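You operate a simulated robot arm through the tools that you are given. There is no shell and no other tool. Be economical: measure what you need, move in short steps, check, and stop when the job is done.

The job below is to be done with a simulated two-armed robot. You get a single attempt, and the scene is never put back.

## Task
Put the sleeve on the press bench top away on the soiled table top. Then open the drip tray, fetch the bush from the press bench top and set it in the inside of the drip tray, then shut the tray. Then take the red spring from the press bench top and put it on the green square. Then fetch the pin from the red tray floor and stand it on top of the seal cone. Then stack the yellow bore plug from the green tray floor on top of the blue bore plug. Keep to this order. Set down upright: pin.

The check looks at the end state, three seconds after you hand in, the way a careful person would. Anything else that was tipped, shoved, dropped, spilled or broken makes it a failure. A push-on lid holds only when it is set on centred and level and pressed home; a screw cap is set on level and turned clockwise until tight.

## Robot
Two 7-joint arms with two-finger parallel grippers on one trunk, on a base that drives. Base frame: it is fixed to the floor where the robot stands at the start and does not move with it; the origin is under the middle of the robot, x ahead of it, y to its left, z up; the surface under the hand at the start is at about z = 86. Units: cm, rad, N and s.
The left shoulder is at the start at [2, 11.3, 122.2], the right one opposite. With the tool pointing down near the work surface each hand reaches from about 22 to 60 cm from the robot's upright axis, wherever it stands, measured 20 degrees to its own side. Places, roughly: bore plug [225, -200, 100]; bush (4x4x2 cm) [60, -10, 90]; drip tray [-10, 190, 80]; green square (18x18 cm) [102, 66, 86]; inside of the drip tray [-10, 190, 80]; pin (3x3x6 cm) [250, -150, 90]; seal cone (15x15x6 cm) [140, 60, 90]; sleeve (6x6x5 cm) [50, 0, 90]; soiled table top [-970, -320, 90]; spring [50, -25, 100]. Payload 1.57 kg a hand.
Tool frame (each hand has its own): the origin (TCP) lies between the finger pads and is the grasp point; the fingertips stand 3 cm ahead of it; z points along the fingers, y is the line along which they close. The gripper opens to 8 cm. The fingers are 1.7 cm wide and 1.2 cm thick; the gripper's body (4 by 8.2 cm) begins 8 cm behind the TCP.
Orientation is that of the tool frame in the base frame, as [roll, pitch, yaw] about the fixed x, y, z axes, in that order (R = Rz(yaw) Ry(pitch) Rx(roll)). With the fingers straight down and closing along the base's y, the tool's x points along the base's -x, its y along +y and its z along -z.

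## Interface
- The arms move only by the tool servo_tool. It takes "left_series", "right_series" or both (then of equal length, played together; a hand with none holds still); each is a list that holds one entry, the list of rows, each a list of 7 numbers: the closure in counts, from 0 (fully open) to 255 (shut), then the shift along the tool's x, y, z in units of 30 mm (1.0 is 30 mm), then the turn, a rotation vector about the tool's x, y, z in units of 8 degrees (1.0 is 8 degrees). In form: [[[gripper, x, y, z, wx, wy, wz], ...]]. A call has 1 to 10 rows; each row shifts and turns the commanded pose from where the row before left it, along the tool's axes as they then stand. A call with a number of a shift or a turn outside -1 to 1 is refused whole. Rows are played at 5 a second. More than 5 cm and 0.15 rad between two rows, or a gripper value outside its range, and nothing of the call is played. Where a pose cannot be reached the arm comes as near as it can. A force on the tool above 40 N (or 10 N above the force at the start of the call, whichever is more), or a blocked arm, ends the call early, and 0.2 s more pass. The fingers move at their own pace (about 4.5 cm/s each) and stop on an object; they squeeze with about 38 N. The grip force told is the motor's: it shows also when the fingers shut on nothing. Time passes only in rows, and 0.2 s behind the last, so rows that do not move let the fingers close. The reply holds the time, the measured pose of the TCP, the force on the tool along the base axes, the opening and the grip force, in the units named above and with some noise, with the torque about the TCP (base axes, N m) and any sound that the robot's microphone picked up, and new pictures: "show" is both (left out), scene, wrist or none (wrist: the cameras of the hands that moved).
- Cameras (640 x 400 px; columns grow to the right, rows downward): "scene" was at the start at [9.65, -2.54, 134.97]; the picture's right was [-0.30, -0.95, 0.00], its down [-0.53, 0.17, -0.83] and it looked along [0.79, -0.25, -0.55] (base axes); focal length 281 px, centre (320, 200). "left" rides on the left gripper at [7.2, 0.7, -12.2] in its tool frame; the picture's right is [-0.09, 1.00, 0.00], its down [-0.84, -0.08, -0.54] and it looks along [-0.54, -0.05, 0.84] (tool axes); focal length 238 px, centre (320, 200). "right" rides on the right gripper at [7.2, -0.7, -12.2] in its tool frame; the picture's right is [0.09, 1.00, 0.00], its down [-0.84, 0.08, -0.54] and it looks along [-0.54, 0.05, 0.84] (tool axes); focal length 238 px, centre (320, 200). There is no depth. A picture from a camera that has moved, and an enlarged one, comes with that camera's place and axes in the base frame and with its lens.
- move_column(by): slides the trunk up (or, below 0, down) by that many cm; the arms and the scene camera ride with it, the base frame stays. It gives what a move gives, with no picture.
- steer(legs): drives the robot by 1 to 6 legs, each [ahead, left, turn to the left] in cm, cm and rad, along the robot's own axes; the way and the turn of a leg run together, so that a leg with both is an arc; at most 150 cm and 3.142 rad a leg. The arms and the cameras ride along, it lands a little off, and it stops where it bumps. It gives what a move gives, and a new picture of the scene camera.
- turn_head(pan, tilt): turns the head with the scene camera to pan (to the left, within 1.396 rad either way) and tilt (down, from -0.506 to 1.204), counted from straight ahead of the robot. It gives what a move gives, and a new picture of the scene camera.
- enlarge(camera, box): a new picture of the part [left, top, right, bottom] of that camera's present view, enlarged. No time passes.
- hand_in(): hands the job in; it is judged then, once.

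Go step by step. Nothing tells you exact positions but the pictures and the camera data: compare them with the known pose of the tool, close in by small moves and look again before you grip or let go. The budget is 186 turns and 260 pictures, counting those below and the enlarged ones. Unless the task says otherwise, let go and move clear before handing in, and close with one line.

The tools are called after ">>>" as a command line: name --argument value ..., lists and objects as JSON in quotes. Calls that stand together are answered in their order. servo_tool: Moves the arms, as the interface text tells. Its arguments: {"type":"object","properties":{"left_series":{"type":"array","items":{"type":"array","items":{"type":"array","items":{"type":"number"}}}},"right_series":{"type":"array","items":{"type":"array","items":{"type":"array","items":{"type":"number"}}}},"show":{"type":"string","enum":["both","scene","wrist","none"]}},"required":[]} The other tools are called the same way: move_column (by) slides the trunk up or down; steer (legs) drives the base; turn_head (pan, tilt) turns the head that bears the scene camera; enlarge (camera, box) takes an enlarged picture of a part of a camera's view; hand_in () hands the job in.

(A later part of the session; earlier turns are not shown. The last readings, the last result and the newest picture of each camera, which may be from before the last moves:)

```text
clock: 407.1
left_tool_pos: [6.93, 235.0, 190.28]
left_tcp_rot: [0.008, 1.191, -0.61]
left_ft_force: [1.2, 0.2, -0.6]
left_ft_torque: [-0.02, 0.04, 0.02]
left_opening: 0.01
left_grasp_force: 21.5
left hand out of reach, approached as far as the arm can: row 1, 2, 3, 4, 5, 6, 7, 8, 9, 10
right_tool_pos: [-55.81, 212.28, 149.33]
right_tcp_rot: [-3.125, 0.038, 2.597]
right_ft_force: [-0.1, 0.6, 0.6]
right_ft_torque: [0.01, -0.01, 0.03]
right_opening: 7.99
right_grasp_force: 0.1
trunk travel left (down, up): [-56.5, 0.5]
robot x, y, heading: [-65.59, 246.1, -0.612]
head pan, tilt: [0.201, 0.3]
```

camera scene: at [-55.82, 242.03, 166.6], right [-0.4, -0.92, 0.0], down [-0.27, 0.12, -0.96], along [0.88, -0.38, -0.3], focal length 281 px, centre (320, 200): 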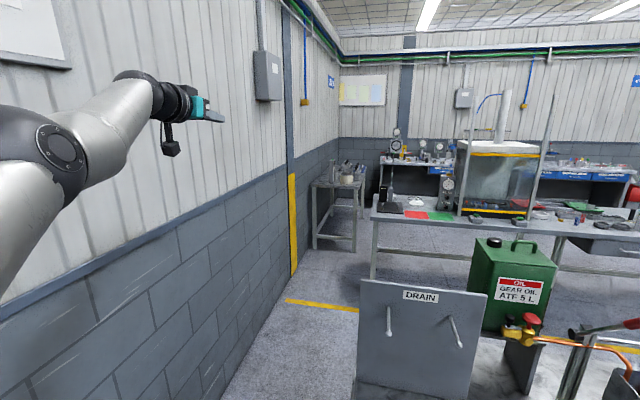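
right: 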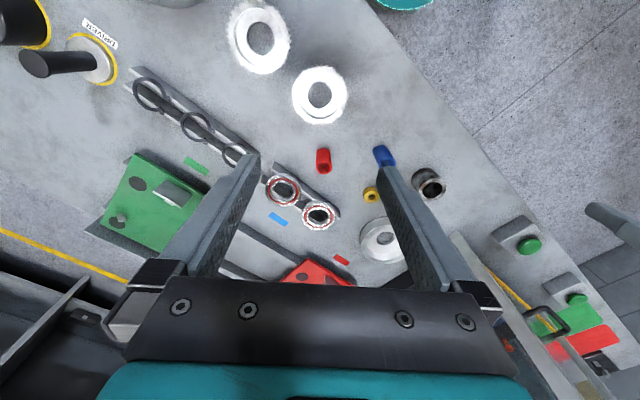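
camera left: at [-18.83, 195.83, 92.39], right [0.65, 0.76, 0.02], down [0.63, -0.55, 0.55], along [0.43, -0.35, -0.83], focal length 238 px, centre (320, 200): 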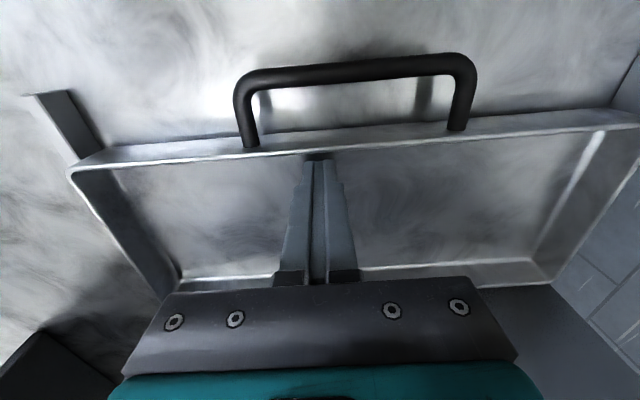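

In this view the elbow is visibly bent, so it may not be at a straight-arm lock. I'll try one more retraction from this raised pose.

>>> servo_tool --left_series '[[[255, 0, 0, -0.7, 0, 0, 0], [255, 0, 0, -0.7, 0, 0, 0], [255, 0, 0, -0.7, 0, 0, 0], [255, 0, 0, -0.7, 0, 0, 0], [255, 0, 0, -0.7, 0, 0, 0], [255, 0, 0, -0.7, 0, 0, 0], [255, 0, 0, -0.7, 0, 0, 0], [255, 0, 0, 0, 0, 0, 0]]]' --show "scene"

```text
clock: 408.9
left_tool_pos: [-4.19, 242.88, 184.81]
left_tcp_rot: [0.004, 1.194, -0.615]
left_ft_force: [-0.7, -0.3, -0.1]
left_ft_torque: [0.01, 0.01, 0.03]
left_opening: 0.01
left_grasp_force: 20.9
right_tool_pos: [-55.73, 212.17, 149.51]
right_tcp_rot: [-3.126, 0.036, 2.596]
right_ft_force: [-1.0, -0.4, 0.1]
right_ft_torque: [-0.01, 0.03, 0.02]
right_opening: 8.0
right_grasp_force: 0.1
trunk travel left (down, up): [-56.5, 0.5]
robot x, y, heading: [-65.56, 246.23, -0.608]
head pan, tilt: [0.201, 0.3]
camera scene: at [-55.8, 241.99, 166.6], right [-0.4, -0.92, 0.0], down [-0.27, 0.12, -0.96], along [0.88, -0.38, -0.3], focal length 281 px, centre (320, 200)
```

scene: 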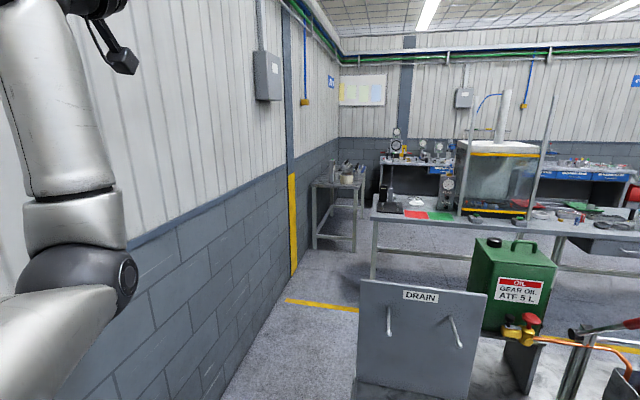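

It came free. I'll bring it back to the normal posture, turning the fingers downward step by step.

>>> servo_tool --left_series '[[[255, 0.5, 0, -0.3, 0, 1, 0], [255, 0.5, 0, -0.2, 0, 1, 0], [255, 0.5, -0.2, 0, 0, 1, 0], [255, 0.5, -0.2, 0, 0, 1, 0], [255, 0.5, -0.2, 0, 0, 1, 0], [255, 0.5, -0.2, 0.1, 0, 1, 0], [255, 0.4, -0.3, 0.2, 0, 1, 0], [255, 0.4, -0.3, 0.2, 0, 1, 0], [255, 0.4, -0.3, 0.3, 0, 1, 0], [255, 0, 0, 0, 0, 0, 0]]]' --show "none"

```text
clock: 411.1
left_tool_pos: [-7.87, 239.48, 171.5]
left_tcp_rot: [3.141, 0.691, 2.524]
left_ft_force: [0.6, -0.3, 0.2]
left_ft_torque: [-0.03, 0.03, -0.03]
left_opening: 0.0
left_grasp_force: 21.7
right_tool_pos: [-55.65, 212.35, 149.5]
right_tcp_rot: [-3.126, 0.039, 2.595]
right_ft_force: [0.1, 0.0, 0.0]
right_ft_torque: [0.01, -0.02, 0.0]
right_opening: 8.01
right_grasp_force: 0.1
trunk travel left (down, up): [-56.5, 0.5]
robot x, y, heading: [-65.63, 246.24, -0.605]
head pan, tilt: [0.201, 0.3]
```

>>> servo_tool --left_series '[[[255, 0.7, -0.6, 0.4, 0, 1, 0], [255, 0.7, -0.6, 0.5, 0, 1, 0], [255, 0.7, -0.6, 0.6, 0, 1, 0], [255, 0.7, -0.6, 0.7, 0, 1, 0], [255, 0.6, -0.6, 0.8, 0, 0.95, 0], [0, 0.2, -0.5, 1, 0, 0, 0], [0, 0.2, -0.5, 1, 0, 0, 0], [0, 0.2, -0.5, 1, 0, 0, 0], [0, 0.2, -0.3, 1, 0, 0, 0], [0, 0, 0, 1, 0, 0, 0]]]' --show "scene"

```text
clock: 413.3
left_tool_pos: [-23.15, 232.47, 143.91]
left_tcp_rot: [3.14, 0.002, 2.526]
left_ft_force: [-0.5, -0.2, 0.6]
left_ft_torque: [-0.01, 0.02, -0.02]
left_opening: 7.98
left_grasp_force: 0.1
right_tool_pos: [-55.64, 212.38, 149.5]
right_tcp_rot: [-3.124, 0.036, 2.594]
right_ft_force: [0.5, -0.2, 0.3]
right_ft_torque: [0.01, 0.03, -0.02]
right_opening: 7.98
right_grasp_force: 0.0
trunk travel left (down, up): [-56.5, 0.5]
robot x, y, heading: [-65.34, 245.98, -0.608]
head pan, tilt: [0.201, 0.3]
camera scene: at [-55.77, 242.02, 166.6], right [-0.4, -0.92, 0.0], down [-0.27, 0.12, -0.96], along [0.88, -0.38, -0.3], focal length 281 px, centre (320, 200)
```

scene: 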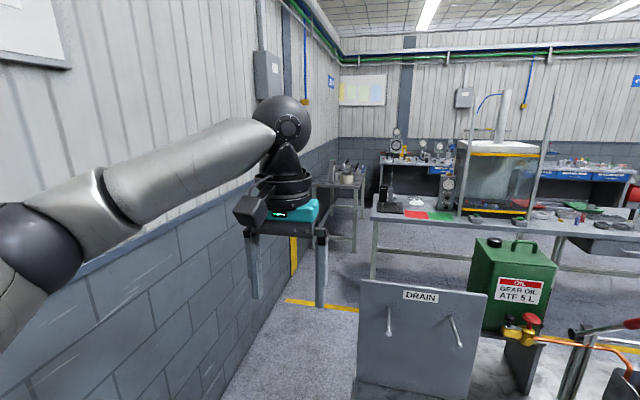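

The left arm is back to normal. Now I'll drive back round the cabinet end to the press bench for the bush.

>>> servo_tool --left_series '[[[0, 0.8, 0, 0, 0, 0, 0], [0, 0.8, 0, 0, 0, 0, 0], [0, 0.8, 0, 0, 0, 0, 0], [0, 0.8, 0, 0, 0, 0, 0], [0, 0.8, 0, 0, 0, 0, 0]]]' --show "none"

>>> turn_head --pan 0 --tilt 0.6

>>> steer --legs '[[0, 0, -1.595], [-43, 0, 0], [0, 95, 0], [0, 92, 0]]'

```text
clock: 414.5
left_tool_pos: [-33.07, 239.43, 144.1]
left_tcp_rot: [3.14, 0.003, 2.525]
left_ft_force: [0.1, -0.7, 0.0]
left_ft_torque: [-0.02, -0.01, -0.01]
left_opening: 7.99
left_grasp_force: 0.0
right_tool_pos: [-55.7, 212.32, 149.52]
right_tcp_rot: [-3.125, 0.037, 2.595]
right_ft_force: [-0.4, 0.0, 0.7]
right_ft_torque: [-0.03, -0.01, -0.01]
right_opening: 7.99
right_grasp_force: 0.1
trunk travel left (down, up): [-56.5, 0.5]
robot x, y, heading: [-65.4, 246.6, -0.607]
head pan, tilt: [0.201, 0.3]
```

```text
clock: 415.3
left_tool_pos: [-33.09, 239.41, 143.94]
left_tcp_rot: [3.139, 0.003, 2.523]
left_ft_force: [-0.6, 0.8, 0.7]
left_ft_torque: [0.02, -0.01, -0.01]
left_opening: 7.99
left_grasp_force: 0.0
right_tool_pos: [-55.8, 212.3, 149.51]
right_tcp_rot: [-3.126, 0.037, 2.594]
right_ft_force: [0.4, 0.3, 0.1]
right_ft_torque: [-0.02, 0.02, -0.02]
right_opening: 7.97
right_grasp_force: 0.0
trunk travel left (down, up): [-56.5, 0.5]
robot x, y, heading: [-65.67, 246.69, -0.606]
head pan, tilt: [0.0, 0.6]
camera scene: at [-57.14, 240.69, 163.86], right [-0.57, -0.82, 0.0], down [-0.46, 0.32, -0.83], along [0.68, -0.47, -0.56], focal length 281 px, centre (320, 200)
```

scene: 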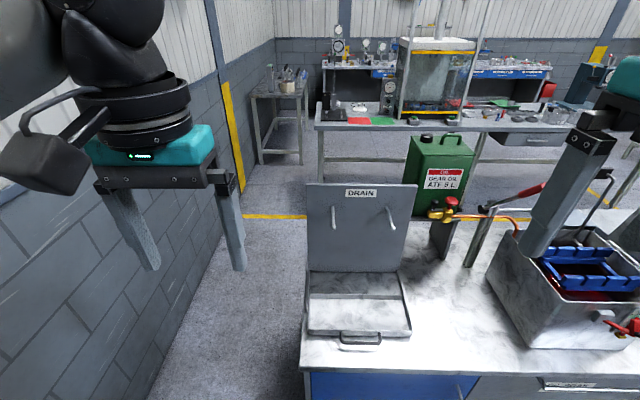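

```text
clock: 430.8
left_tool_pos: [102.7, 138.02, 144.0]
left_tcp_rot: [3.14, 0.002, 0.923]
left_ft_force: [-0.1, 0.3, -0.5]
left_ft_torque: [0.0, 0.02, 0.0]
left_opening: 8.01
left_grasp_force: 0.0
right_tool_pos: [76.12, 161.36, 149.45]
right_tcp_rot: [-3.125, 0.037, 0.995]
right_ft_force: [0.2, 0.1, 0.3]
right_ft_torque: [-0.03, 0.0, 0.0]
right_opening: 8.01
right_grasp_force: 0.2
trunk travel left (down, up): [-56.5, 0.5]
robot x, y, heading: [110.28, 170.04, -2.208]
head pan, tilt: [0.0, 0.6]
camera scene: at [104.66, 162.3, 163.85], right [-0.8, 0.6, 0.0], down [0.34, 0.45, -0.83], along [-0.49, -0.66, -0.56], focal length 281 px, centre (320, 200)
```

scene: 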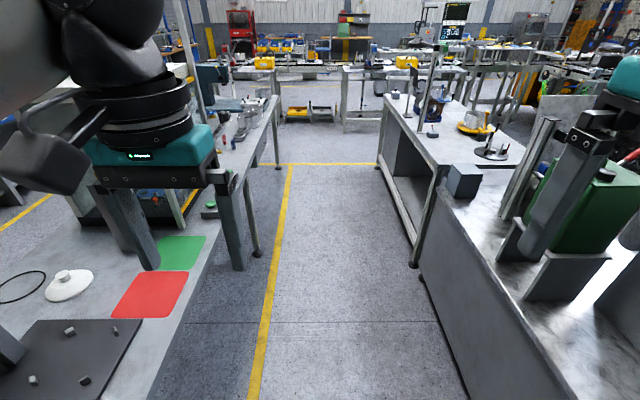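

I'm back in the press-bench aisle. I'll go along it and turn to face the bench at the bush.

>>> steer --legs '[[83, -4, 0], [82, 0, 0], [0, 0, 1.578]]'

```text
clock: 443.0
left_tool_pos: [42.11, 34.31, 143.96]
left_tcp_rot: [3.138, 0.003, 2.507]
left_ft_force: [-0.3, -0.3, 0.6]
left_ft_torque: [0.0, 0.02, -0.03]
left_opening: 8.01
left_grasp_force: 0.1
right_tool_pos: [19.08, 7.62, 149.35]
right_tcp_rot: [-3.126, 0.036, 2.579]
right_ft_force: [0.2, 0.0, -0.2]
right_ft_torque: [-0.04, 0.01, -0.02]
right_opening: 8.0
right_grasp_force: 0.1
trunk travel left (down, up): [-56.5, 0.5]
robot x, y, heading: [9.53, 41.53, -0.624]
head pan, tilt: [0.0, 0.6]
camera scene: at [18.06, 35.99, 163.85], right [-0.59, -0.81, 0.0], down [-0.46, 0.33, -0.83], along [0.67, -0.48, -0.56], focal length 281 px, centre (320, 200)
```

scene: 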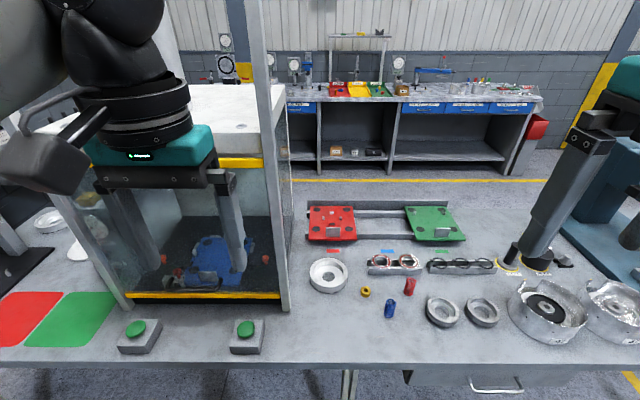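

The bush, springs and trays are all in view. I'll drive forward to the bench edge, lower the trunk and bring the right hand over the bush.

>>> steer --legs '[[18, 0, 0]]'

>>> move_column --by -29

>>> turn_head --pan -0.2 --tilt 0.75

```text
clock: 444.5
left_tool_pos: [56.78, 23.82, 144.04]
left_tcp_rot: [3.139, 0.003, 2.508]
left_ft_force: [0.9, -1.0, -0.6]
left_ft_torque: [-0.02, -0.03, 0.0]
left_opening: 7.96
left_grasp_force: 0.0
right_tool_pos: [33.62, -3.02, 149.51]
right_tcp_rot: [-3.127, 0.038, 2.58]
right_ft_force: [0.1, 0.1, 0.0]
right_ft_torque: [0.01, -0.02, -0.02]
right_opening: 8.01
right_grasp_force: 0.1
trunk travel left (down, up): [-56.5, 0.5]
robot x, y, heading: [24.44, 31.1, -0.622]
head pan, tilt: [0.0, 0.6]
camera scene: at [32.7, 25.42, 163.85], right [-0.59, -0.81, 0.0], down [-0.46, 0.33, -0.82], along [0.67, -0.48, -0.57], focal length 281 px, centre (320, 200)
```

scene: 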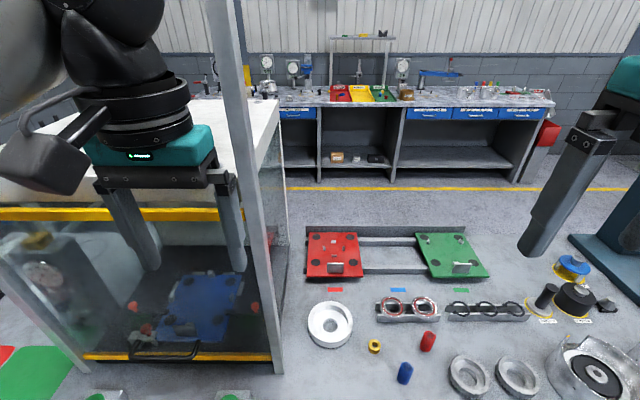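

```text
clock: 447.4
left_tool_pos: [56.86, 23.84, 115.03]
left_tcp_rot: [3.139, 0.001, 2.508]
left_ft_force: [0.4, 0.2, -0.2]
left_ft_torque: [-0.02, -0.02, 0.04]
left_opening: 8.01
left_grasp_force: 0.1
right_tool_pos: [33.61, -2.87, 120.47]
right_tcp_rot: [-3.126, 0.037, 2.579]
right_ft_force: [-0.1, -0.3, -0.2]
right_ft_torque: [-0.03, -0.01, 0.01]
right_opening: 8.02
right_grasp_force: 0.1
trunk travel left (down, up): [-27.5, 29.5]
robot x, y, heading: [24.46, 30.97, -0.625]
head pan, tilt: [0.0, 0.6]
```

```text
clock: 448.1
left_tool_pos: [56.67, 23.73, 115.01]
left_tcp_rot: [3.14, 0.002, 2.508]
left_ft_force: [0.7, -0.4, -0.2]
left_ft_torque: [0.0, -0.03, -0.02]
left_opening: 8.02
left_grasp_force: 0.0
right_tool_pos: [33.74, -2.98, 120.48]
right_tcp_rot: [-3.124, 0.037, 2.581]
right_ft_force: [0.3, 0.1, 0.5]
right_ft_torque: [-0.03, 0.01, 0.05]
right_opening: 8.02
right_grasp_force: 0.1
trunk travel left (down, up): [-27.5, 29.5]
robot x, y, heading: [24.59, 31.05, -0.627]
head pan, tilt: [-0.201, 0.75]
camera scene: at [31.11, 24.54, 133.57], right [-0.73, -0.68, 0.0], down [-0.46, 0.5, -0.73], along [0.5, -0.54, -0.68], focal length 281 px, centre (320, 200)
```

scene: 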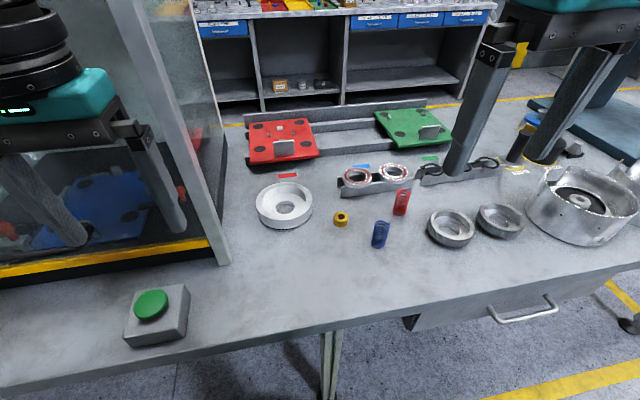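

I'll bring the right hand above the bush.

>>> servo_tool --right_series '[[[0, -0.95, 0.25, 0.7, 0, 0, 0], [0, -0.95, 0.25, 0.7, 0, 0, 0], [0, -0.95, 0.25, 0.7, 0, 0, 0], [0, -0.95, 0.25, 0.7, 0, 0, 0], [0, -0.95, 0.25, 0.7, 0, 0, 0], [0, -0.95, 0.25, 0.7, 0, 0, 0], [0, -0.95, 0.25, 0.7, 0, 0, 0], [0, -0.95, 0.25, 0.7, 0, 0, 0], [0, 0, 0, 0, 0, 0, 0]]]' --show "wrist"

```text
clock: 450.1
left_tool_pos: [56.68, 23.77, 115.03]
left_tcp_rot: [3.141, 0.0, 2.508]
left_ft_force: [-0.4, -0.5, -0.3]
left_ft_torque: [0.0, -0.01, -0.01]
left_opening: 8.02
left_grasp_force: 0.1
right_tool_pos: [56.56, -10.75, 104.4]
right_tcp_rot: [-3.126, 0.036, 2.58]
right_ft_force: [0.2, -0.3, -0.5]
right_ft_torque: [-0.01, 0.03, 0.01]
right_opening: 7.99
right_grasp_force: 0.1
trunk travel left (down, up): [-27.5, 29.5]
robot x, y, heading: [24.2, 31.38, -0.628]
head pan, tilt: [-0.201, 0.75]
camera right: at [49.75, -6.94, 116.48], right [0.45, 0.89, -0.02], down [0.74, -0.36, 0.57], along [0.5, -0.27, -0.82], focal length 238 px, centre (320, 200)
```

right: 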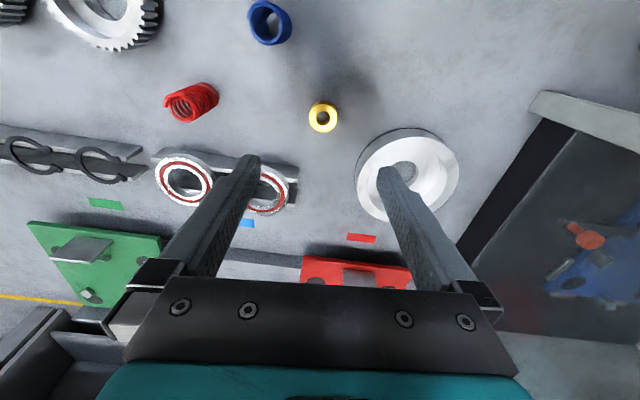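

The bush is directly below. I'll level the tool, descend with fingers partly closed, and look.

>>> servo_tool --right_series '[[[60, 0, 0, 0, -0.11, 0.26, 0], [60, 0, 0, 0.8, 0, 0, 0], [60, 0, 0, 0.8, 0, 0, 0], [60, 0, 0, 0.8, 0, 0, 0], [60, 0, 0, 0.8, 0, 0, 0], [60, 0, 0, 0.8, 0, 0, 0], [60, 0, 0, 0.8, 0, 0, 0], [60, 0, 0, 0.1, 0, 0, 0], [60, 0, 0, 0, 0, 0, 0]]]' --show "wrist"

```text
clock: 452.1
left_tool_pos: [56.76, 23.66, 115.05]
left_tcp_rot: [3.14, 0.004, 2.509]
left_ft_force: [0.4, 0.5, 1.2]
left_ft_torque: [0.01, -0.01, 0.02]
left_opening: 7.99
left_grasp_force: 0.0
right_tool_pos: [56.46, -10.47, 89.68]
right_tcp_rot: [-3.14, 0.001, 2.579]
right_ft_force: [0.3, 0.1, -0.9]
right_ft_torque: [0.03, 0.0, -0.02]
right_opening: 6.11
right_grasp_force: 0.1
trunk travel left (down, up): [-27.5, 29.5]
robot x, y, heading: [24.51, 30.97, -0.626]
head pan, tilt: [-0.201, 0.75]
camera right: at [50.01, -7.24, 102.02], right [0.45, 0.89, 0.0], down [0.75, -0.38, 0.54], along [0.48, -0.25, -0.84], focal length 238 px, centre (320, 200)
```

right: 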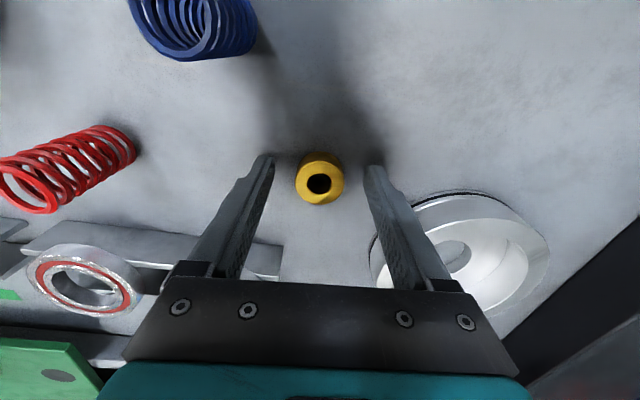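

Centred. I'll close and lift.

>>> servo_tool --right_series '[[[60, -0.1, 0, 0, 0, 0, 0], [255, 0, 0, 0, 0, 0, 0], [255, 0, 0, 0, 0, 0, 0], [255, 0, 0, 0, 0, 0, 0], [255, 0, 0, 0, 0, 0, 0], [255, 0, 0, -0.8, 0, 0, 0], [255, 0, 0, -1, 0, 0, 0], [255, 0, 0, -1, 0, 0, 0], [255, 0, 0, -1, 0, 0, 0], [255, 0, 0, -1, 0, 0, 0]]]' --show "wrist"

```text
clock: 454.4
left_tool_pos: [56.76, 23.88, 115.01]
left_tcp_rot: [3.14, 0.0, 2.508]
left_ft_force: [0.7, 0.2, -0.4]
left_ft_torque: [-0.02, -0.03, 0.0]
left_opening: 8.01
left_grasp_force: 0.0
right_tool_pos: [56.83, -10.78, 104.21]
right_tcp_rot: [3.141, 0.001, 2.58]
right_ft_force: [-0.6, 0.1, -1.2]
right_ft_torque: [0.02, -0.02, -0.03]
right_opening: 3.28
right_grasp_force: 37.8
trunk travel left (down, up): [-27.5, 29.5]
robot x, y, heading: [24.39, 30.87, -0.625]
head pan, tilt: [-0.201, 0.75]
camera right: at [50.33, -7.45, 116.65], right [0.45, 0.89, 0.0], down [0.75, -0.38, 0.54], along [0.48, -0.25, -0.84], focal length 238 px, centre (320, 200)
```

right: 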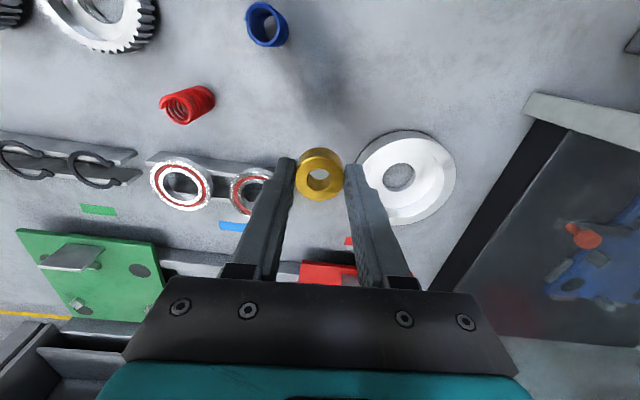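

The bush is held. I'll tuck the hand in, raise the trunk and back out.

>>> servo_tool --right_series '[[[255, 0.9, -0.25, -0.5, 0, 0, 0], [255, 0.95, -0.25, -0.5, 0, 0, 0], [255, 0.95, -0.25, -0.5, 0, 0, 0], [255, 0.95, -0.25, -0.5, 0, 0, 0], [255, 0.95, -0.25, -0.5, 0, 0, 0], [255, 0.95, -0.25, 0, 0, 0, 0], [255, 0.95, -0.25, 0, 0, 0, 0], [255, 0, 0, 0, 0, 0, 0]]]' --show "none"

>>> move_column --by 29

>>> steer --legs '[[-19, 0, 0], [0, 0, -1.583], [-82, 2, 0], [-84, 2, 0]]'

```text
clock: 456.1
left_tool_pos: [56.7, 23.79, 114.99]
left_tcp_rot: [3.139, 0.0, 2.508]
left_ft_force: [0.0, -0.4, 1.0]
left_ft_torque: [0.04, -0.03, 0.01]
left_opening: 8.01
left_grasp_force: 0.0
right_tool_pos: [37.2, -4.56, 111.65]
right_tcp_rot: [3.141, -0.001, 2.581]
right_ft_force: [-1.1, 0.4, -1.0]
right_ft_torque: [0.02, 0.0, 0.01]
right_opening: 3.25
right_grasp_force: 38.2
trunk travel left (down, up): [-27.5, 29.5]
robot x, y, heading: [24.71, 30.99, -0.627]
head pan, tilt: [-0.201, 0.75]
```

```text
clock: 459.1
left_tool_pos: [56.73, 23.79, 143.99]
left_tcp_rot: [3.139, 0.001, 2.509]
left_ft_force: [-0.3, -0.1, -0.1]
left_ft_torque: [0.0, -0.04, 0.02]
left_opening: 7.98
left_grasp_force: 0.0
right_tool_pos: [37.29, -4.46, 140.76]
right_tcp_rot: [-3.142, 0.003, 2.579]
right_ft_force: [0.5, 0.2, -1.2]
right_ft_torque: [0.0, 0.0, 0.01]
right_opening: 3.29
right_grasp_force: 37.7
trunk travel left (down, up): [-56.5, 0.5]
robot x, y, heading: [24.18, 31.03, -0.624]
head pan, tilt: [-0.201, 0.75]
```

```text
clock: 472.7
left_tool_pos: [104.88, 143.72, 144.03]
left_tcp_rot: [3.14, 0.001, 0.926]
left_ft_force: [0.3, -0.4, -0.1]
left_ft_torque: [0.01, 0.02, 0.01]
left_opening: 7.97
left_grasp_force: 0.1
right_tool_pos: [76.7, 163.33, 140.76]
right_tcp_rot: [3.14, 0.001, 0.998]
right_ft_force: [0.5, -0.8, -1.0]
right_ft_torque: [0.02, 0.0, 0.01]
right_opening: 3.28
right_grasp_force: 37.9
trunk travel left (down, up): [-56.5, 0.5]
robot x, y, heading: [112.34, 175.62, -2.206]
head pan, tilt: [-0.201, 0.75]
camera scene: at [105.92, 169.53, 162.56], right [-0.67, 0.74, 0.0], down [0.51, 0.46, -0.73], along [-0.54, -0.49, -0.68], focal length 281 px, centre (320, 200)
```

scene: 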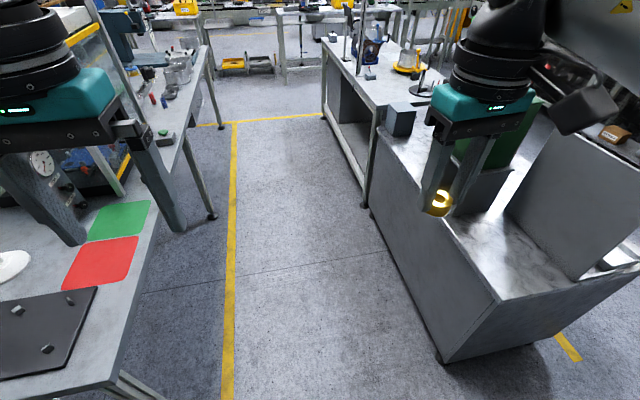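

With the bush in hand I'll slide round to the tray side again.

>>> turn_head --pan 0 --tilt 0.85

>>> steer --legs '[[3, -90, 0], [0, -88, 0], [0, 0, 1.58], [0, -46, 0], [10, 0, 0]]'

```text
clock: 473.4
left_tool_pos: [104.85, 143.69, 144.01]
left_tcp_rot: [3.138, 0.002, 0.927]
left_ft_force: [0.5, -0.4, -0.5]
left_ft_torque: [-0.02, 0.03, -0.01]
left_opening: 7.99
left_grasp_force: 0.1
right_tool_pos: [76.82, 163.32, 140.57]
right_tcp_rot: [3.141, 0.0, 0.998]
right_ft_force: [-0.8, 0.0, -0.6]
right_ft_torque: [0.0, 0.0, 0.01]
right_opening: 3.25
right_grasp_force: 38.1
trunk travel left (down, up): [-56.5, 0.5]
robot x, y, heading: [112.36, 175.44, -2.204]
head pan, tilt: [0.0, 0.85]
camera scene: at [107.41, 168.79, 161.76], right [-0.8, 0.59, 0.0], down [0.45, 0.6, -0.66], along [-0.39, -0.53, -0.75], focal length 281 px, centre (320, 200)
```

scene: 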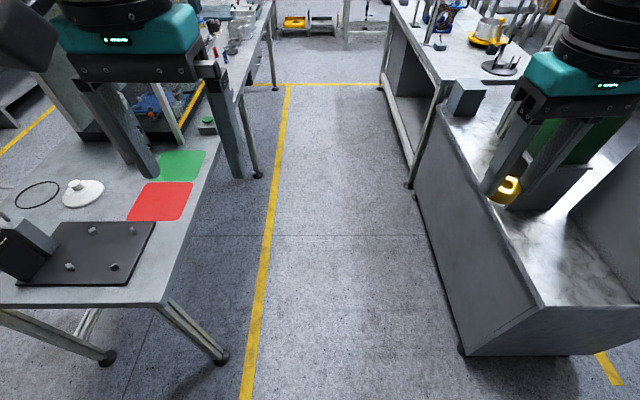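

```text
clock: 489.2
left_tool_pos: [-18.58, 229.26, 144.05]
left_tcp_rot: [3.14, 0.002, 2.503]
left_ft_force: [0.5, 0.5, 0.0]
left_ft_torque: [0.0, 0.0, 0.01]
left_opening: 7.99
left_grasp_force: 0.0
right_tool_pos: [-38.05, 201.07, 140.61]
right_tcp_rot: [3.141, 0.0, 2.578]
right_ft_force: [0.7, -0.4, -1.2]
right_ft_torque: [-0.04, 0.01, 0.03]
right_opening: 3.23
right_grasp_force: 37.9
trunk travel left (down, up): [-56.5, 0.5]
robot x, y, heading: [-50.89, 236.76, -0.627]
head pan, tilt: [0.0, 0.85]
camera scene: at [-43.42, 231.59, 161.76], right [-0.59, -0.81, 0.0], down [-0.61, 0.44, -0.66], along [0.53, -0.39, -0.75], focal length 281 px, centre (320, 200)
```

scene: 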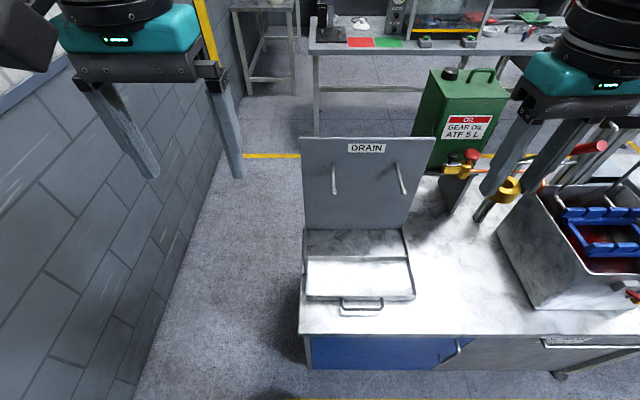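

The open tray is in front with its centre near [-19, 198.5]. I'll lower the trunk and bring the bush over it.

>>> move_column --by -36

>>> servo_tool --right_series '[[[255, -0.92, 0.48, 0.3, 0, 0, 0], [255, -0.92, 0.48, 0.3, 0, 0, 0], [255, -0.92, 0.48, 0.6, 0, 0, 0], [255, -0.92, 0.48, 0.6, 0, 0, 0], [255, -0.92, 0.48, 0.6, 0, 0, 0], [255, -0.92, 0.48, 0.6, 0, 0, 0], [255, 0, 0, 0.6, 0, 0, 0], [255, 0, 0, 0, 0, 0, 0]]]'

```text
clock: 492.7
left_tool_pos: [-18.53, 229.28, 108.04]
left_tcp_rot: [3.14, 0.001, 2.505]
left_ft_force: [1.1, -0.1, -1.1]
left_ft_torque: [0.02, -0.01, 0.0]
left_opening: 8.01
left_grasp_force: 0.1
right_tool_pos: [-38.17, 201.02, 104.56]
right_tcp_rot: [3.141, 0.001, 2.578]
right_ft_force: [-0.1, 0.4, -0.8]
right_ft_torque: [-0.03, -0.01, -0.01]
right_opening: 3.27
right_grasp_force: 37.8
trunk travel left (down, up): [-20.5, 36.5]
robot x, y, heading: [-50.74, 236.69, -0.629]
head pan, tilt: [0.0, 0.85]
```

```text
clock: 494.5
left_tool_pos: [-18.57, 229.25, 108.06]
left_tcp_rot: [3.141, 0.002, 2.505]
left_ft_force: [-0.7, 0.2, 0.6]
left_ft_torque: [-0.02, 0.0, 0.02]
left_opening: 7.99
left_grasp_force: 0.1
right_tool_pos: [-19.48, 199.24, 93.68]
right_tcp_rot: [-3.138, 0.002, 2.579]
right_ft_force: [1.1, -0.6, -1.0]
right_ft_torque: [0.02, 0.01, -0.01]
right_opening: 3.24
right_grasp_force: 38.1
trunk travel left (down, up): [-20.5, 36.5]
robot x, y, heading: [-50.67, 236.58, -0.627]
head pan, tilt: [0.0, 0.85]
camera scene: at [-43.44, 231.59, 125.76], right [-0.59, -0.81, 0.0], down [-0.61, 0.44, -0.66], along [0.53, -0.39, -0.75], focal length 281 px, centre (320, 200)
camera right: at [-25.92, 202.65, 106.05], right [0.45, 0.89, 0.0], down [0.75, -0.38, 0.54], along [0.48, -0.25, -0.84], focal length 238 px, centre (320, 200)
```

scene: 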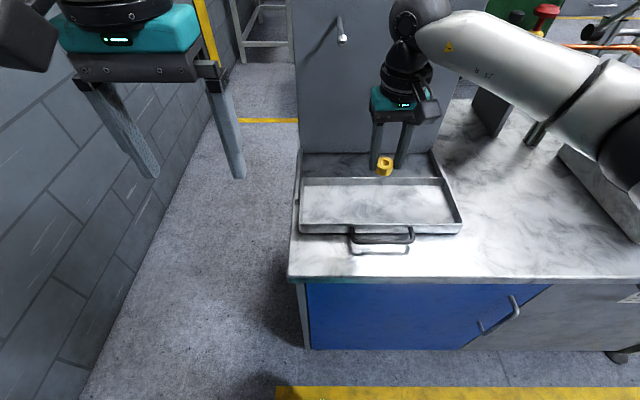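
right: 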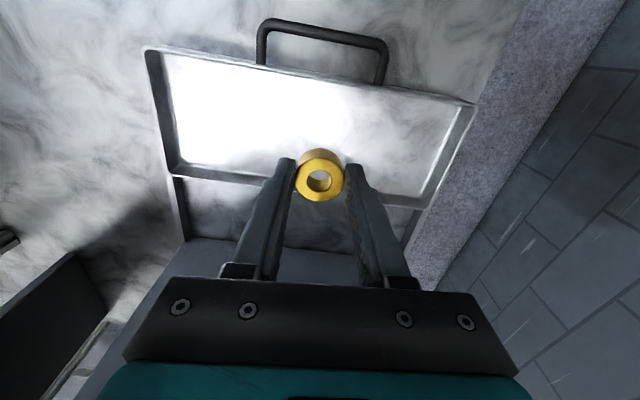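

The drop point is in the middle of the tray. I'll lower the bush close to the floor of the tray.

>>> servo_tool --right_series '[[[255, 0, 0, 0.8, 0, 0, 0], [255, 0, 0, 0.8, 0, 0, 0], [255, 0, 0, 0.8, 0, 0, 0], [255, 0, 0, 0.8, 0, 0, 0], [255, 0, 0, 0.6, 0, 0, 0], [255, 0, 0, 0.2, 0, 0, 0], [255, 0, 0, 0.1, 0, 0, 0], [255, 0, 0, 0.1, 0, 0, 0], [255, 0, 0, 0, 0, 0, 0]]]' --show "wrist"

```text
clock: 496.5
left_tool_pos: [-18.58, 229.37, 108.05]
left_tcp_rot: [3.138, 0.003, 2.504]
left_ft_force: [-0.2, -0.4, -0.1]
left_ft_torque: [0.01, -0.03, 0.01]
left_opening: 8.01
left_grasp_force: 0.1
right_tool_pos: [-19.51, 199.56, 81.24]
right_tcp_rot: [3.141, 0.0, 2.578]
right_ft_force: [0.2, -1.1, -0.7]
right_ft_torque: [0.03, 0.01, -0.01]
right_opening: 3.27
right_grasp_force: 37.5
trunk travel left (down, up): [-20.5, 36.5]
robot x, y, heading: [-50.48, 236.65, -0.628]
head pan, tilt: [0.0, 0.85]
camera right: at [-26.01, 202.74, 93.61], right [0.45, 0.89, 0.0], down [0.75, -0.38, 0.54], along [0.48, -0.25, -0.84], focal length 238 px, centre (320, 200)
```

right: 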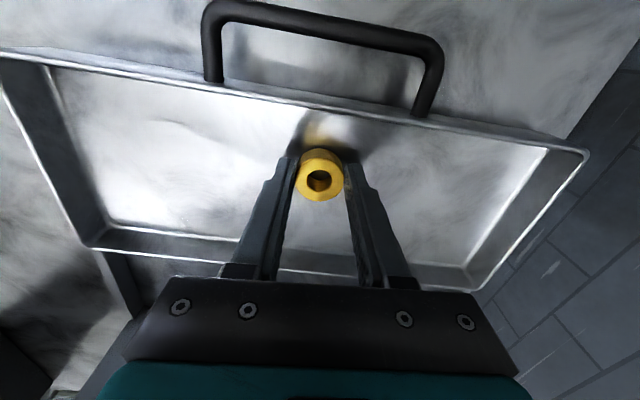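

Just above the floor. I'll lower to contact, release and lift.

>>> servo_tool --right_series '[[[255, 0, 0, 0.1, 0, 0, 0], [255, 0, 0, 0.06, 0, 0, 0], [255, 0, 0, 0, 0, 0, 0], [130, 0, 0, 0, 0, 0, 0], [90, 0, 0, 0, 0, 0, 0], [90, 0, 0, 0, 0, 0, 0], [90, 0, 0, -0.6, 0, 0, 0], [90, 0, 0, -1, 0, 0, 0], [90, 0, 0, -1, 0, 0, 0], [90, 0, 0, -1, 0, 0, 0]]]'

```text
clock: 498.7
left_tool_pos: [-18.46, 229.21, 108.1]
left_tcp_rot: [3.141, 0.002, 2.504]
left_ft_force: [-0.3, 0.4, -0.3]
left_ft_torque: [0.01, -0.01, 0.0]
left_opening: 7.99
left_grasp_force: 0.1
right_tool_pos: [-19.57, 199.62, 91.46]
right_tcp_rot: [3.142, 0.001, 2.579]
right_ft_force: [-0.2, 0.2, 0.0]
right_ft_torque: [0.02, 0.0, -0.01]
right_opening: 5.2
right_grasp_force: 0.1
trunk travel left (down, up): [-20.5, 36.5]
robot x, y, heading: [-50.68, 236.57, -0.63]
head pan, tilt: [0.0, 0.85]
camera scene: at [-43.45, 231.6, 125.76], right [-0.59, -0.81, 0.0], down [-0.61, 0.44, -0.66], along [0.53, -0.39, -0.75], focal length 281 px, centre (320, 200)
camera right: at [-26.06, 202.9, 103.88], right [0.45, 0.89, 0.0], down [0.75, -0.38, 0.54], along [0.48, -0.25, -0.84], focal length 238 px, centre (320, 200)
```

scene: 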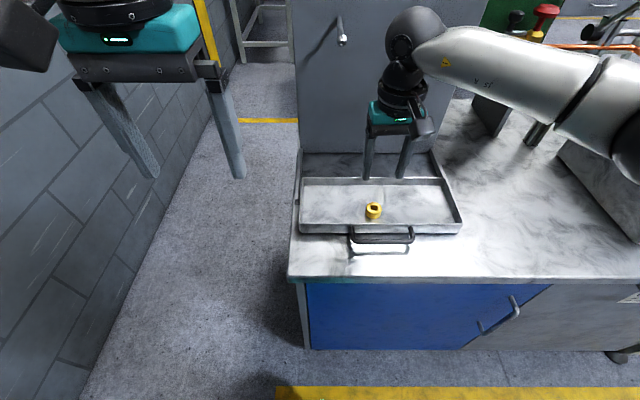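
right: 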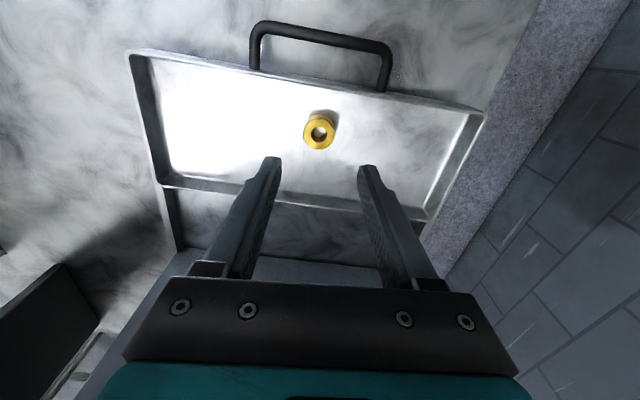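

The bush lies in the tray. Now I'll close the fingers and set them down in front of the handle to push the tray shut.

>>> servo_tool --right_series '[[[255, 0.9, 0, 0, 0, 0, 0], [255, 0.9, 0, 0, 0, 0, 0], [255, 0.9, 0, 0, 0, 0, 0], [255, 0.9, 0, 0, 0, 0, 0], [255, 0.9, 0, 0, 0, 0, 0], [255, 0, 0, 0.85, 0, 0, 0], [255, 0, 0, 0.85, 0, 0, 0], [255, 0, 0, 0.85, 0, 0, 0], [255, 0, 0, 0.85, 0, 0, 0], [255, 0, 0, 0, 0, 0, 0]]]'

```text
clock: 500.9
left_tool_pos: [-18.43, 229.22, 107.98]
left_tcp_rot: [3.139, 0.002, 2.504]
left_ft_force: [-0.1, -0.7, -0.4]
left_ft_torque: [0.01, 0.02, -0.01]
left_opening: 8.01
left_grasp_force: 0.1
right_tool_pos: [-30.6, 206.72, 81.41]
right_tcp_rot: [3.141, 0.003, 2.577]
right_ft_force: [-0.8, 0.6, 0.1]
right_ft_torque: [-0.01, 0.01, 0.03]
right_opening: 0.0
right_grasp_force: 21.0
trunk travel left (down, up): [-20.5, 36.5]
robot x, y, heading: [-51.02, 236.69, -0.628]
head pan, tilt: [0.0, 0.85]
camera scene: at [-43.44, 231.59, 125.76], right [-0.59, -0.81, 0.0], down [-0.61, 0.44, -0.66], along [0.53, -0.39, -0.75], focal length 281 px, centre (320, 200)
camera right: at [-37.22, 210.06, 93.77], right [0.45, 0.89, 0.0], down [0.75, -0.38, 0.54], along [0.48, -0.25, -0.84], focal length 238 px, centre (320, 200)
```

scene: 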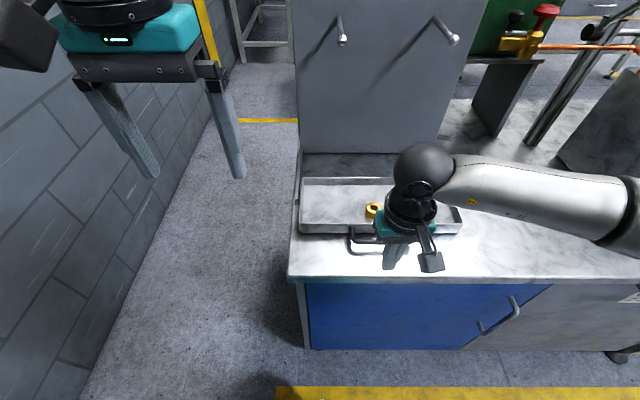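
right: 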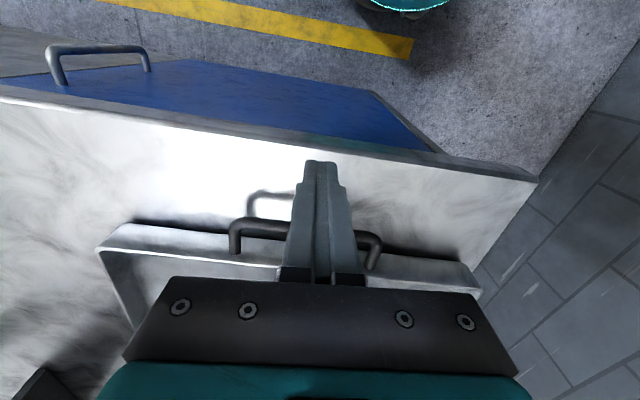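

The fingers stand in front of the handle. I'll push it forward.

>>> servo_tool --right_series '[[[255, -0.6, -0.04, 0, 0, 0, 0], [255, -0.6, -0.04, 0, 0, 0, 0], [255, -0.6, -0.04, 0, 0, 0, 0], [255, -0.6, -0.04, 0, 0, 0, 0], [255, -0.6, -0.04, 0, 0, 0, 0], [255, -0.6, -0.04, 0, 0, 0, 0], [255, -0.6, -0.04, 0, 0, 0, 0], [255, 0, 0, 0, 0, 0, 0]]]'

```text
clock: 502.7
left_tool_pos: [-18.63, 229.32, 108.01]
left_tcp_rot: [3.141, 0.001, 2.505]
left_ft_force: [0.4, 0.9, -0.2]
left_ft_torque: [-0.01, 0.0, -0.02]
left_opening: 7.98
left_grasp_force: 0.0
right_tool_pos: [-20.68, 199.23, 81.52]
right_tcp_rot: [-3.141, 0.002, 2.578]
right_ft_force: [0.8, -0.7, -0.9]
right_ft_torque: [-0.01, -0.03, -0.03]
right_opening: 0.01
right_grasp_force: 21.1
trunk travel left (down, up): [-20.5, 36.5]
robot x, y, heading: [-51.05, 236.43, -0.631]
head pan, tilt: [0.0, 0.85]
camera scene: at [-43.44, 231.59, 125.76], right [-0.59, -0.81, 0.0], down [-0.61, 0.44, -0.66], along [0.53, -0.39, -0.75], focal length 281 px, centre (320, 200)
camera right: at [-27.22, 202.54, 93.85], right [0.45, 0.89, 0.0], down [0.75, -0.38, 0.54], along [0.48, -0.25, -0.84], focal length 238 px, centre (320, 200)
```

scene: 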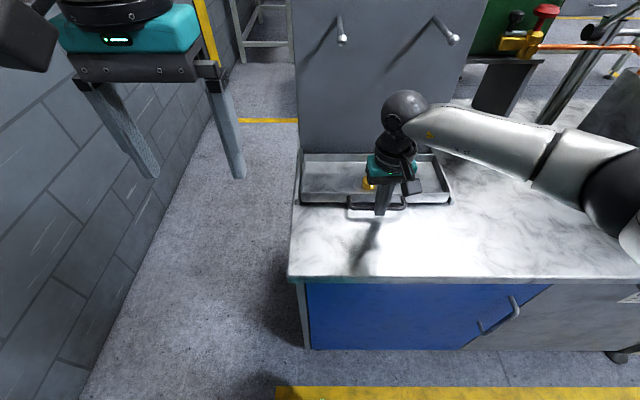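
right: 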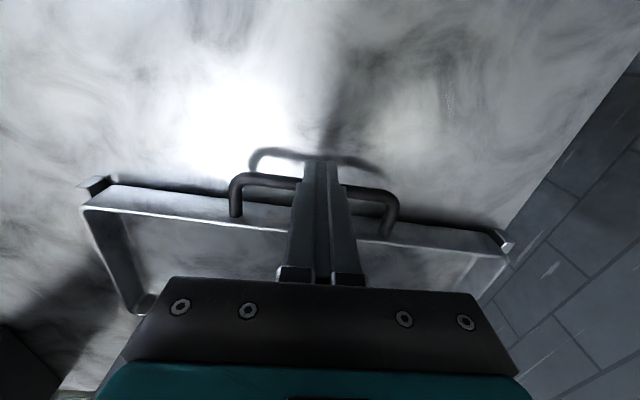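

Nearly shut. I'll push the last few centimetres in small steps.

>>> servo_tool --right_series '[[[255, -0.3, -0.02, 0, 0, 0, 0], [255, -0.3, -0.02, 0, 0, 0, 0], [255, -0.2, -0.01, 0, 0, 0, 0], [255, -0.2, -0.01, 0, 0, 0, 0], [255, -0.15, 0, 0, 0, 0, 0], [255, 0, 0, 0, 0, 0, 0]]]'

```text
clock: 504.1
left_tool_pos: [-18.54, 229.3, 108.08]
left_tcp_rot: [3.141, 0.003, 2.504]
left_ft_force: [-0.1, 0.1, 0.3]
left_ft_torque: [-0.01, -0.04, 0.0]
left_opening: 7.99
left_grasp_force: 0.0
right_tool_pos: [-17.89, 197.32, 81.46]
right_tcp_rot: [-3.141, 0.002, 2.577]
right_ft_force: [-0.6, 0.2, -0.5]
right_ft_torque: [0.03, 0.0, -0.02]
right_opening: 0.0
right_grasp_force: 21.5
trunk travel left (down, up): [-20.5, 36.5]
robot x, y, heading: [-50.58, 236.83, -0.631]
head pan, tilt: [0.0, 0.85]
camera scene: at [-43.44, 231.6, 125.76], right [-0.59, -0.81, 0.0], down [-0.61, 0.44, -0.66], along [0.53, -0.39, -0.75], focal length 281 px, centre (320, 200)
camera right: at [-24.36, 200.58, 93.77], right [0.45, 0.89, 0.0], down [0.75, -0.38, 0.54], along [0.48, -0.25, -0.84], focal length 238 px, centre (320, 200)
```

scene: 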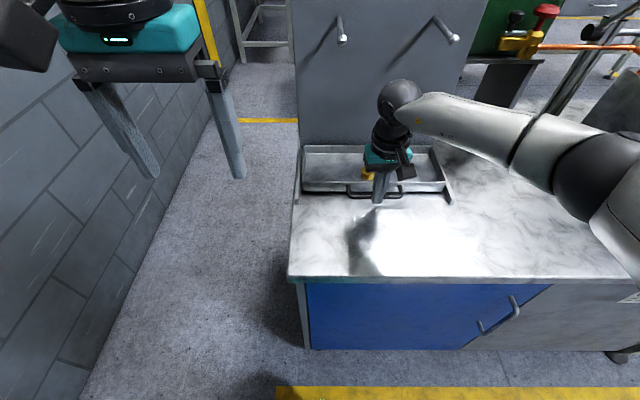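
right: 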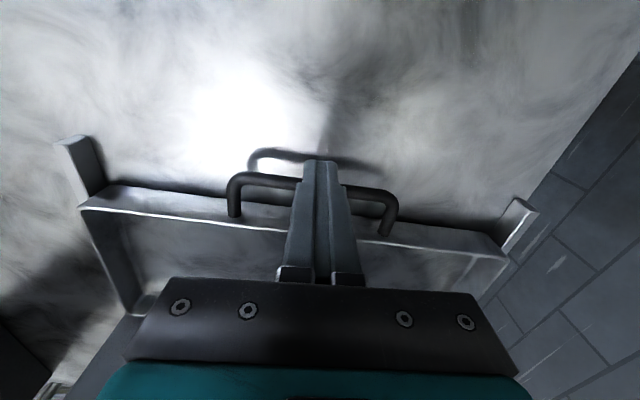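

Looks nearly shut; I'll push a bit more until it resists.

>>> servo_tool --right_series '[[[255, -0.15, 0, 0, 0, 0, 0], [255, -0.15, 0, 0, 0, 0, 0], [255, -0.1, 0, 0, 0, 0, 0], [255, 0, 0, 0, 0, 0, 0]]]' --show "none"

>>> enlarge --camera "scene" --box '[270, 100, 470, 225]'

```text
clock: 504.9
left_tool_pos: [-18.65, 229.37, 107.98]
left_tcp_rot: [3.14, 0.002, 2.505]
left_ft_force: [1.0, 0.0, 1.1]
left_ft_torque: [0.02, 0.01, 0.02]
left_opening: 7.98
left_grasp_force: 0.1
right_tool_pos: [-17.75, 197.29, 81.18]
right_tcp_rot: [-3.14, -0.026, 2.579]
right_ft_force: [-10.1, 8.1, 3.5]
right_ft_torque: [0.0, 0.35, -0.03]
right_opening: 0.01
right_grasp_force: 21.3
trunk travel left (down, up): [-20.5, 36.5]
robot x, y, heading: [-50.83, 236.76, -0.632]
head pan, tilt: [0.0, 0.85]
stopped in row 3 (right hand): the force on the tool passed its limit at 42 N (the readings are from after the stop); the commanded pose is now the measured one
```

```text
3.20 times, centred on (370, 162) of scene
camera zoom: at [-43.56, 231.68, 125.76], right [-0.59, -0.81, 0.0], down [-0.61, 0.44, -0.66], along [0.53, -0.39, -0.75], focal length 900 px, centre (160, 320)
```

zoom: 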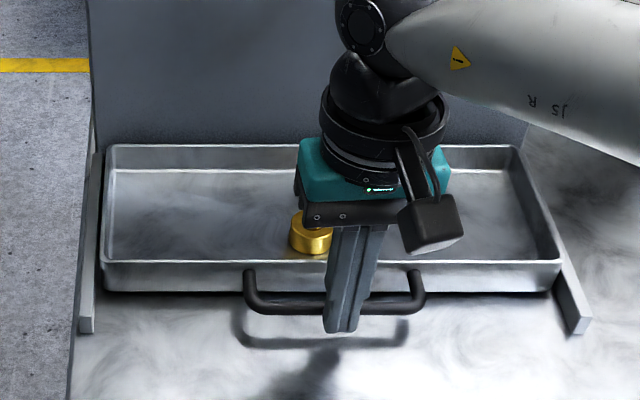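

The tray is home and the bush sits inside it. I'll withdraw, raise the trunk and return to the press bench for the red spring.

>>> servo_tool --right_series '[[[255, 0.4, 0, 0, 0, -0.19, 0], [255, 0.4, 0, 0, 0, 0, 0], [0, 0, 0, -1, 0, 0, 0], [0, 0, 0, -1, 0, 0, 0], [0, 0, 0, -1, 0, 0, 0], [0, 0.8, -0.2, -1, 0, 0, 0], [0, 0.9, -0.2, -1, 0, 0, 0], [0, 0.9, -0.2, -1, 0, 0, 0], [0, 0.9, -0.2, -0.5, 0, 0, 0], [0, 0, 0, 0, 0, 0, 0]]]' --show "scene"

>>> move_column --by 36

>>> steer --legs '[[-9, 0, 0], [0, 0, -1.58], [-42, 0, 0], [0, 90, 0], [0, 90, 0]]'

```text
clock: 507.1
left_tool_pos: [-18.54, 229.38, 108.02]
left_tcp_rot: [3.141, 0.003, 2.503]
left_ft_force: [-0.4, 0.0, 0.1]
left_ft_torque: [0.01, -0.02, -0.02]
left_opening: 7.98
left_grasp_force: 0.1
right_tool_pos: [-29.52, 202.1, 100.56]
right_tcp_rot: [-3.139, 0.005, 2.577]
right_ft_force: [0.1, 0.1, 0.4]
right_ft_torque: [0.01, 0.02, 0.05]
right_opening: 8.01
right_grasp_force: 0.1
trunk travel left (down, up): [-20.5, 36.5]
robot x, y, heading: [-50.67, 236.54, -0.636]
head pan, tilt: [0.0, 0.85]
camera scene: at [-43.49, 231.62, 125.76], right [-0.59, -0.81, 0.0], down [-0.61, 0.44, -0.66], along [0.53, -0.39, -0.75], focal length 281 px, centre (320, 200)
```

scene: 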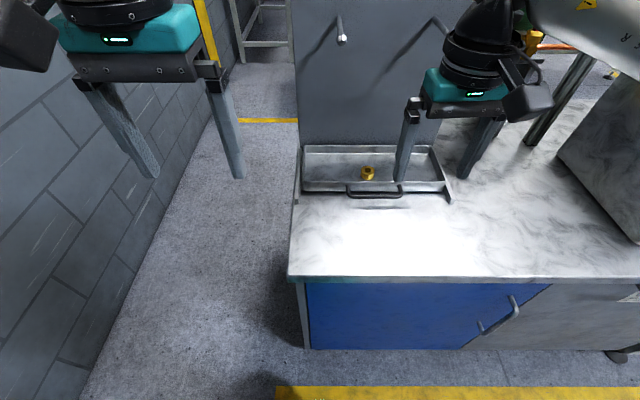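

```text
clock: 510.6
left_tool_pos: [-18.63, 229.28, 144.01]
left_tcp_rot: [3.14, 0.003, 2.504]
left_ft_force: [-1.1, -0.6, -0.3]
left_ft_torque: [-0.01, 0.01, -0.01]
left_opening: 8.01
left_grasp_force: 0.0
right_tool_pos: [-29.46, 202.02, 136.53]
right_tcp_rot: [-3.14, 0.005, 2.58]
right_ft_force: [-0.1, 0.4, 0.6]
right_ft_torque: [0.02, 0.01, 0.04]
right_opening: 8.02
right_grasp_force: 0.1
trunk travel left (down, up): [-56.5, 0.5]
robot x, y, heading: [-50.69, 236.93, -0.632]
head pan, tilt: [0.0, 0.85]
```

```text
clock: 526.3
left_tool_pos: [106.23, 138.71, 143.98]
left_tcp_rot: [3.141, 0.002, 0.929]
left_ft_force: [0.1, -0.3, -0.7]
left_ft_torque: [-0.01, -0.04, 0.0]
left_opening: 8.0
left_grasp_force: 0.1
right_tool_pos: [78.84, 149.66, 136.52]
right_tcp_rot: [-3.138, 0.003, 1.002]
right_ft_force: [0.6, -0.9, 0.3]
right_ft_torque: [0.0, 0.0, -0.04]
right_opening: 7.98
right_grasp_force: 0.1
trunk travel left (down, up): [-56.5, 0.5]
robot x, y, heading: [113.57, 170.82, -2.206]
head pan, tilt: [0.0, 0.85]
camera scene: at [108.61, 163.85, 161.76], right [-0.81, 0.59, 0.0], down [0.44, 0.61, -0.66], along [-0.39, -0.53, -0.75], focal length 281 px, centre (320, 200)
```

scene: 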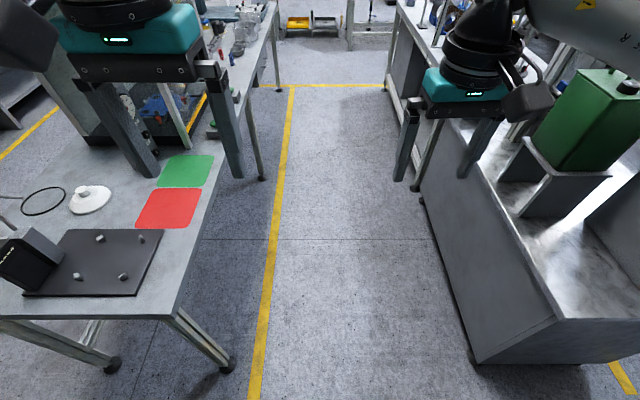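

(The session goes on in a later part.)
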